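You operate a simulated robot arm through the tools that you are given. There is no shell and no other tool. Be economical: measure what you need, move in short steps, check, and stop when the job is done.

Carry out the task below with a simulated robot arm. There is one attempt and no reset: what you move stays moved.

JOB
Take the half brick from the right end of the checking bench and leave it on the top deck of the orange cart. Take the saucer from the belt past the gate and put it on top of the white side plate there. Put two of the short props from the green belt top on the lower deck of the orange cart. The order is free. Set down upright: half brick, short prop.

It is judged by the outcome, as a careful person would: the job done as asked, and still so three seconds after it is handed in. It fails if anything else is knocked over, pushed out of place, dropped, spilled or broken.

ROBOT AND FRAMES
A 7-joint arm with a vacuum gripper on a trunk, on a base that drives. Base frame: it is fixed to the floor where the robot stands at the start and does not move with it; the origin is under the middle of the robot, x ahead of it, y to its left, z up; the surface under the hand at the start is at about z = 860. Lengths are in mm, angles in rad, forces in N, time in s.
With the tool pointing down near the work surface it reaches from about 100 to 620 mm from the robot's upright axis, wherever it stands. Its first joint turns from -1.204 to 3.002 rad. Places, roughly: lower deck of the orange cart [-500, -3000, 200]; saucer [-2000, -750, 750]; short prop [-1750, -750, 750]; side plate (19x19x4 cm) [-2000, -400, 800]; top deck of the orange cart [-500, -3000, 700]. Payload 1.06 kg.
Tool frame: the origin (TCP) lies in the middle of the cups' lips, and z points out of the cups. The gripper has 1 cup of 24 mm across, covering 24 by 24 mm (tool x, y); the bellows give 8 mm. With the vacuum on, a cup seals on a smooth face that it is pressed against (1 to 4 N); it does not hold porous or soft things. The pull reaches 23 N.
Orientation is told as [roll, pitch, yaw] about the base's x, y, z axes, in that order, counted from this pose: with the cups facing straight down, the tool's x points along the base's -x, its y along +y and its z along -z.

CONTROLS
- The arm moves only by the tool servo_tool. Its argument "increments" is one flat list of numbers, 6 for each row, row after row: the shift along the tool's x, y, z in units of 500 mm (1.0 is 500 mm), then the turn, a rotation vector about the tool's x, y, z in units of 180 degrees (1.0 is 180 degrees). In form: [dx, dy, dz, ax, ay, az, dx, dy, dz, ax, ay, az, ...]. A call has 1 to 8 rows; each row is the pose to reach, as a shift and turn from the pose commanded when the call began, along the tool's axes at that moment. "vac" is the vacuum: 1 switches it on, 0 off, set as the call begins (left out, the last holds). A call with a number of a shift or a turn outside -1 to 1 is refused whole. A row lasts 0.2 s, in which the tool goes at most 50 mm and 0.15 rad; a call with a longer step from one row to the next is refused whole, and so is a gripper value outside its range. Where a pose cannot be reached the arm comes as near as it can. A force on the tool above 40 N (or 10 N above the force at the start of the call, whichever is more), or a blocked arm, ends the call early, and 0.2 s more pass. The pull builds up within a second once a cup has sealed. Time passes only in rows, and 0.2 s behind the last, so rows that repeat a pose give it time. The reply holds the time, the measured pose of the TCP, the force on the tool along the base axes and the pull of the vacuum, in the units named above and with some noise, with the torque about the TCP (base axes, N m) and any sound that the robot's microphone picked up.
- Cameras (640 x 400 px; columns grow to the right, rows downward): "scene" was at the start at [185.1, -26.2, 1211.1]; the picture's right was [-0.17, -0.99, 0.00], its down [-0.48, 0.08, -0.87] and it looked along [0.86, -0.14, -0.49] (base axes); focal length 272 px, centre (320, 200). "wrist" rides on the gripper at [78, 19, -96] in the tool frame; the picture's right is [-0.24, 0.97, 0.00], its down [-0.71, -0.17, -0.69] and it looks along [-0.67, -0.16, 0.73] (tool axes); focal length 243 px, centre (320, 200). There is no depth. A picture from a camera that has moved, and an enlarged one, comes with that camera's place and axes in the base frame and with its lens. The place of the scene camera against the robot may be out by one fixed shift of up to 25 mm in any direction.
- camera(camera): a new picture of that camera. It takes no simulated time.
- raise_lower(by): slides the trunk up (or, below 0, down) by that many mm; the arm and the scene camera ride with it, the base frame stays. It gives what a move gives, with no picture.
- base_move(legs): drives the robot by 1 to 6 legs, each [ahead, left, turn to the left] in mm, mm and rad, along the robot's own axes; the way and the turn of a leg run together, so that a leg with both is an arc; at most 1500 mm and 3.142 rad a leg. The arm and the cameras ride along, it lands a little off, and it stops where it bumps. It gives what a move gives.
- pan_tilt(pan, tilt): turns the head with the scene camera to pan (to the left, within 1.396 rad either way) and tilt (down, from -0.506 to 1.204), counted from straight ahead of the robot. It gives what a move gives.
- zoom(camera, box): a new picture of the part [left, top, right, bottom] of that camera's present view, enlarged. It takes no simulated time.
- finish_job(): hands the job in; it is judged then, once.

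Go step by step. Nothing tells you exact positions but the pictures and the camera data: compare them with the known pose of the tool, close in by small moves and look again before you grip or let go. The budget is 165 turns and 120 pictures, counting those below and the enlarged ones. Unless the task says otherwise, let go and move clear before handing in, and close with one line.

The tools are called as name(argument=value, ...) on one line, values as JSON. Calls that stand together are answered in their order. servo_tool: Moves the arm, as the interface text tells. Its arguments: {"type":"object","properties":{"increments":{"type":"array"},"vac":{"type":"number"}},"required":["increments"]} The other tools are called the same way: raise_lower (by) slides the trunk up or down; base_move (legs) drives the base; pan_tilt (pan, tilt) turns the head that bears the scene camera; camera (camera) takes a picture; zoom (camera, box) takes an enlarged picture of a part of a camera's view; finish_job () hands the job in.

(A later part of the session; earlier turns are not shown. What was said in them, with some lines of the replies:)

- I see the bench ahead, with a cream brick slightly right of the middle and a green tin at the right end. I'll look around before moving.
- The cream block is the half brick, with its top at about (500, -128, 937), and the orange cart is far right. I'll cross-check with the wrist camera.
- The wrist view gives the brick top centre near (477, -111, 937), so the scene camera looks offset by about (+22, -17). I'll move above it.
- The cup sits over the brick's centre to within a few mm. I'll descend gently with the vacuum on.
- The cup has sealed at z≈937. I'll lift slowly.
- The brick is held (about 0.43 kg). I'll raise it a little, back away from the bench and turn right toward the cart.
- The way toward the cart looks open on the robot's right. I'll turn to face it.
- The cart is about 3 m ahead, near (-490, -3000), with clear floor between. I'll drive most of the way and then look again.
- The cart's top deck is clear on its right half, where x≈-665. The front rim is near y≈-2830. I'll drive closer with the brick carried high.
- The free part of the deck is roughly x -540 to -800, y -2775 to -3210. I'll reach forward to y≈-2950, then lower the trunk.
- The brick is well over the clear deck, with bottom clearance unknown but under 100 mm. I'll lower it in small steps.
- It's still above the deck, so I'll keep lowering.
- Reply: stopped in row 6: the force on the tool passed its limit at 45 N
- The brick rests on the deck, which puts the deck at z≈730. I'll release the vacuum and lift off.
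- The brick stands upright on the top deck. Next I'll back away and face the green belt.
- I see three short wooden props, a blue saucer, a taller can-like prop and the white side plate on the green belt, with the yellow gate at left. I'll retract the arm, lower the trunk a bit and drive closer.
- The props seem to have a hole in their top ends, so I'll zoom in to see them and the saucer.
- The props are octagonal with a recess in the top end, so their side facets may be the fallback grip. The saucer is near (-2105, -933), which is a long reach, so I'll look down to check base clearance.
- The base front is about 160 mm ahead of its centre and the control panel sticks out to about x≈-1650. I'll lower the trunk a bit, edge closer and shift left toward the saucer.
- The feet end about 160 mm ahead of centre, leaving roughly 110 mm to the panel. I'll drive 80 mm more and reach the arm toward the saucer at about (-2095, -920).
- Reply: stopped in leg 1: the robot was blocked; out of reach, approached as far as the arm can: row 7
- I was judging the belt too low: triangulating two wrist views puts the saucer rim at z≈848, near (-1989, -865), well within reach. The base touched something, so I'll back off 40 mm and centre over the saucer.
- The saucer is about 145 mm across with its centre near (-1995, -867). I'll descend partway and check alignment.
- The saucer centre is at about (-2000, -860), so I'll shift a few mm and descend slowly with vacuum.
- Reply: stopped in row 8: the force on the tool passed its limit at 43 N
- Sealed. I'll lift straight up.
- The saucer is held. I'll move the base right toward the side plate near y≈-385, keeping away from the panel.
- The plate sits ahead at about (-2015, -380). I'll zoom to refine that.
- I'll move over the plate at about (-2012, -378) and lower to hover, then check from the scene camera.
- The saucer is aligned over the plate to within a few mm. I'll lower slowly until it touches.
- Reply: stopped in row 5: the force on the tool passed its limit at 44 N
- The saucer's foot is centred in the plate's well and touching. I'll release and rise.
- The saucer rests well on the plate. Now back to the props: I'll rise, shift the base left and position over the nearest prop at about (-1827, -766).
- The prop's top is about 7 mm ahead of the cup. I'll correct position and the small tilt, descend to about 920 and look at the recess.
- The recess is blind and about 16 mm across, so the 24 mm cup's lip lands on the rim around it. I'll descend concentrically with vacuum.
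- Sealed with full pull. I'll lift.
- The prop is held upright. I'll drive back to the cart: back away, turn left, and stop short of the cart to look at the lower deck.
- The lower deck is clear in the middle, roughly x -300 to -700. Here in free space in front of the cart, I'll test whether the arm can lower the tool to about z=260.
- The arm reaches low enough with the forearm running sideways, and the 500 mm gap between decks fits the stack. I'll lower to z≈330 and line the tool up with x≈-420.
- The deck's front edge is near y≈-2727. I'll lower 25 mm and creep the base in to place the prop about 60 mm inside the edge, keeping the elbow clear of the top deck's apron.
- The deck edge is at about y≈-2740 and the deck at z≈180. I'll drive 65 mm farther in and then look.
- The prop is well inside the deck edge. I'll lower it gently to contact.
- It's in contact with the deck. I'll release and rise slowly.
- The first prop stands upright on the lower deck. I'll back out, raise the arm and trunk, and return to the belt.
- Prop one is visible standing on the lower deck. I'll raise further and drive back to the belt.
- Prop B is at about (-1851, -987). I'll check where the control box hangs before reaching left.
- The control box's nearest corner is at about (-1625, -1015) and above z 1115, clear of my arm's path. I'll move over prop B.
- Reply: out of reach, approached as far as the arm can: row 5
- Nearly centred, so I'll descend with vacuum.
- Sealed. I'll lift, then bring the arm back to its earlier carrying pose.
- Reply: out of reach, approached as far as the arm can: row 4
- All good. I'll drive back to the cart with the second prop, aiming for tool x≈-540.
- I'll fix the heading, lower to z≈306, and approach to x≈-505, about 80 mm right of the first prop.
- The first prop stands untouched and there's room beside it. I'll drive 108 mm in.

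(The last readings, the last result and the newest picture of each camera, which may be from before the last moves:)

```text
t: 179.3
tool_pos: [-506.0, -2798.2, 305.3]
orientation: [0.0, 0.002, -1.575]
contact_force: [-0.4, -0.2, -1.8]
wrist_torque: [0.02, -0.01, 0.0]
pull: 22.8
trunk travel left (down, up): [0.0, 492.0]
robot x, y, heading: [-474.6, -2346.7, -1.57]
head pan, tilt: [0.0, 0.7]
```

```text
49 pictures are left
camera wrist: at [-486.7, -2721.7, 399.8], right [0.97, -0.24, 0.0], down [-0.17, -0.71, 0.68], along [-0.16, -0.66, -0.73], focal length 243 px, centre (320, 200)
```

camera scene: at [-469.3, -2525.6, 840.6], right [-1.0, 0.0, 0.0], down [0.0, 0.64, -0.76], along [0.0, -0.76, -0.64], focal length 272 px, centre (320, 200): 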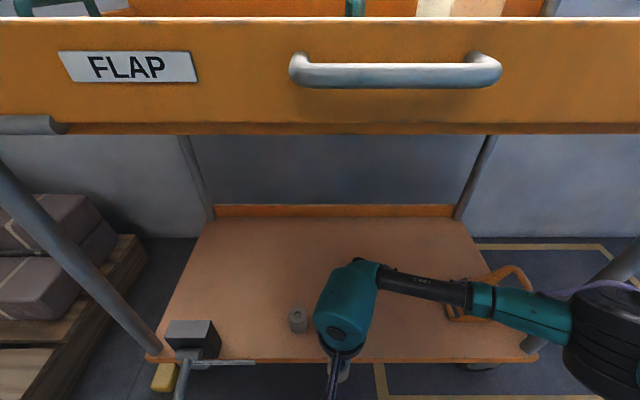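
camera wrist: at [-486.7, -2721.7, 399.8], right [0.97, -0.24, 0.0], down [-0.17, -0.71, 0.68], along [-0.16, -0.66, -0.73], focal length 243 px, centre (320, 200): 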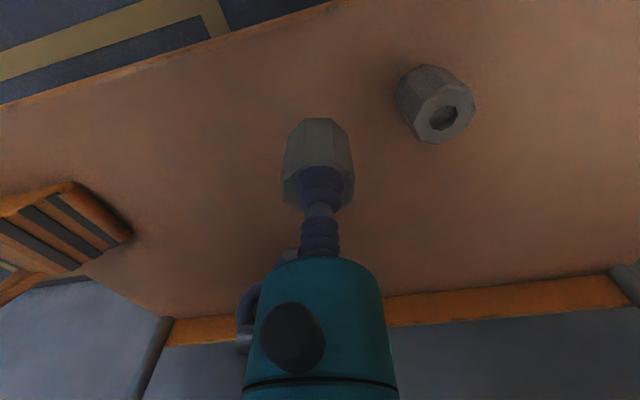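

Clear of the first prop, so I'll lower to contact.

servo_tool(increments=[0, 0, 0.03, 0, 0, 0, 0, 0, 0.06, 0, 0, 0, 0, 0, 0.08, 0, 0, 0, 0, 0, 0.096, 0, 0, 0, 0, 0, 0.108, 0, 0, 0, 0, 0, 0.116, 0, 0, 0, 0, 0, 0.122, 0, 0, 0, 0, 0, 0.127, 0, 0, 0])

```text
t: 181.1
tool_pos: [-505.6, -2798.8, 242.9]
orientation: [0.001, 0.0, -1.575]
contact_force: [-2.1, 0.0, 20.1]
wrist_torque: [-0.01, 0.02, -0.05]
pull: 22.5
trunk travel left (down, up): [0.0, 492.0]
robot x, y, heading: [-475.5, -2348.5, -1.573]
head pan, tilt: [0.0, 0.7]
```

It's in contact at the same height as the first prop. I'll release and rise.

servo_tool(increments=[0, 0, -0.006, 0, 0, 0, 0, 0, -0.006, 0, 0, 0, 0, 0, -0.006, 0, 0, 0, 0, 0, -0.006, 0, 0, 0, 0, 0, -0.015, 0, 0, 0, 0, 0, -0.04, 0, 0, 0, 0, 0, -0.09, 0, 0, 0, 0, 0, -0.13, 0, 0, 0], vac=0)

camera(camera="wrist")

```text
t: 182.9
tool_pos: [-508.0, -2797.2, 307.7]
orientation: [0.002, 0.002, -1.576]
contact_force: [-0.4, -0.2, 0.8]
wrist_torque: [0.0, 0.0, -0.01]
pull: 0.0
trunk travel left (down, up): [0.0, 492.0]
robot x, y, heading: [-471.7, -2347.6, -1.573]
head pan, tilt: [0.0, 0.7]
```

```text
48 pictures are left
camera wrist: at [-487.4, -2720.8, 402.4], right [0.97, -0.24, 0.0], down [-0.17, -0.71, 0.68], along [-0.16, -0.66, -0.73], focal length 243 px, centre (320, 200)
```

wrist: 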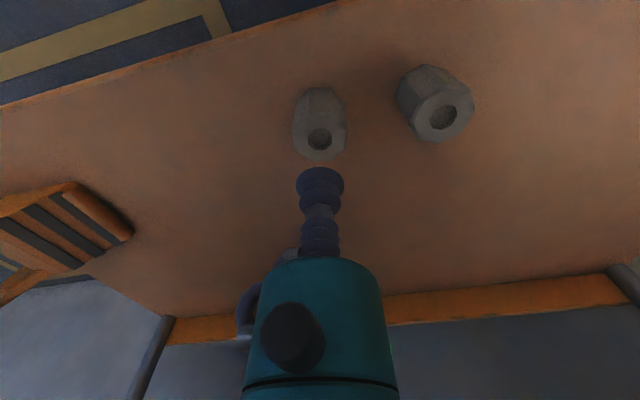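

Both props stand upright on the lower deck. I'll back out and check the whole cart.

base_move(legs=[[-450, 0, 0]])

servo_tool(increments=[0, 0, -0.09, 0, 0, 0, 0, 0, -0.18, 0, 0, 0, 0, 0, -0.27, 0, 0, 0, 0, 0, -0.36, 0, 0, 0, 0, 0, -0.45, 0, 0, 0, 0, 0, -0.54, 0, 0, 0, 0, 0, -0.63, 0, 0, 0, 0, 0, -0.72, 0, 0, 0])

raise_lower(by=300)

camera(camera="scene")

```text
t: 185.6
tool_pos: [-505.1, -2356.6, 306.2]
orientation: [0.001, 0.003, -1.565]
contact_force: [0.5, 0.5, 0.0]
wrist_torque: [0.0, -0.02, 0.03]
pull: 0.1
trunk travel left (down, up): [0.0, 492.0]
robot x, y, heading: [-478.6, -1906.8, -1.562]
head pan, tilt: [0.0, 0.7]
```

```text
t: 187.4
tool_pos: [-503.8, -2357.3, 666.0]
orientation: [0.0, 0.004, -1.566]
contact_force: [0.4, 0.2, -0.3]
wrist_torque: [0.05, -0.03, 0.01]
pull: 0.0
trunk travel left (down, up): [0.0, 492.0]
robot x, y, heading: [-476.0, -1906.2, -1.565]
head pan, tilt: [0.0, 0.7]
```

```text
t: 190.4
tool_pos: [-505.0, -2357.0, 966.8]
orientation: [0.0, 0.004, -1.566]
contact_force: [0.0, 0.7, -0.9]
wrist_torque: [0.0, 0.02, -0.02]
pull: 0.1
trunk travel left (down, up): [-300.0, 192.0]
robot x, y, heading: [-475.4, -1900.9, -1.566]
head pan, tilt: [0.0, 0.7]
```

```text
47 pictures are left
camera scene: at [-469.1, -2103.9, 1145.1], right [-1.0, -0.01, 0.0], down [0.0, 0.64, -0.76], along [0.01, -0.76, -0.64], focal length 272 px, centre (320, 200)
```

scene: 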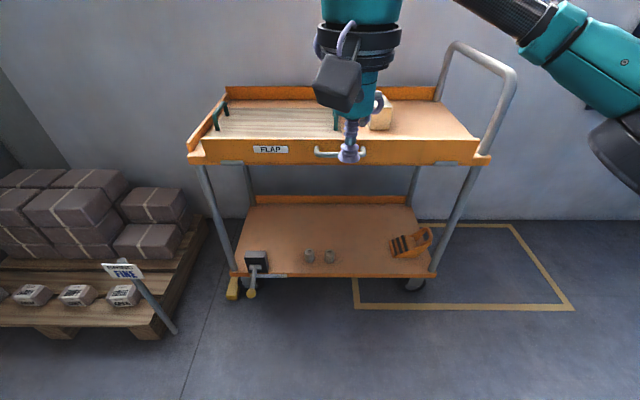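

The brick is on the top deck, both props stand on the lower deck, the saucer is on the side plate, and the arm is clear. I'm handing the job in.

finish_job()

```text
The job is handed in.
```

The job is done and handed in: the half brick stands on the cart's top deck, two short props stand upright on its lower deck, and the saucer sits on the white side plate. While approaching the belt, the base once touched something near the machine's front and stopped; I backed off, and later pictures showed nothing moved.
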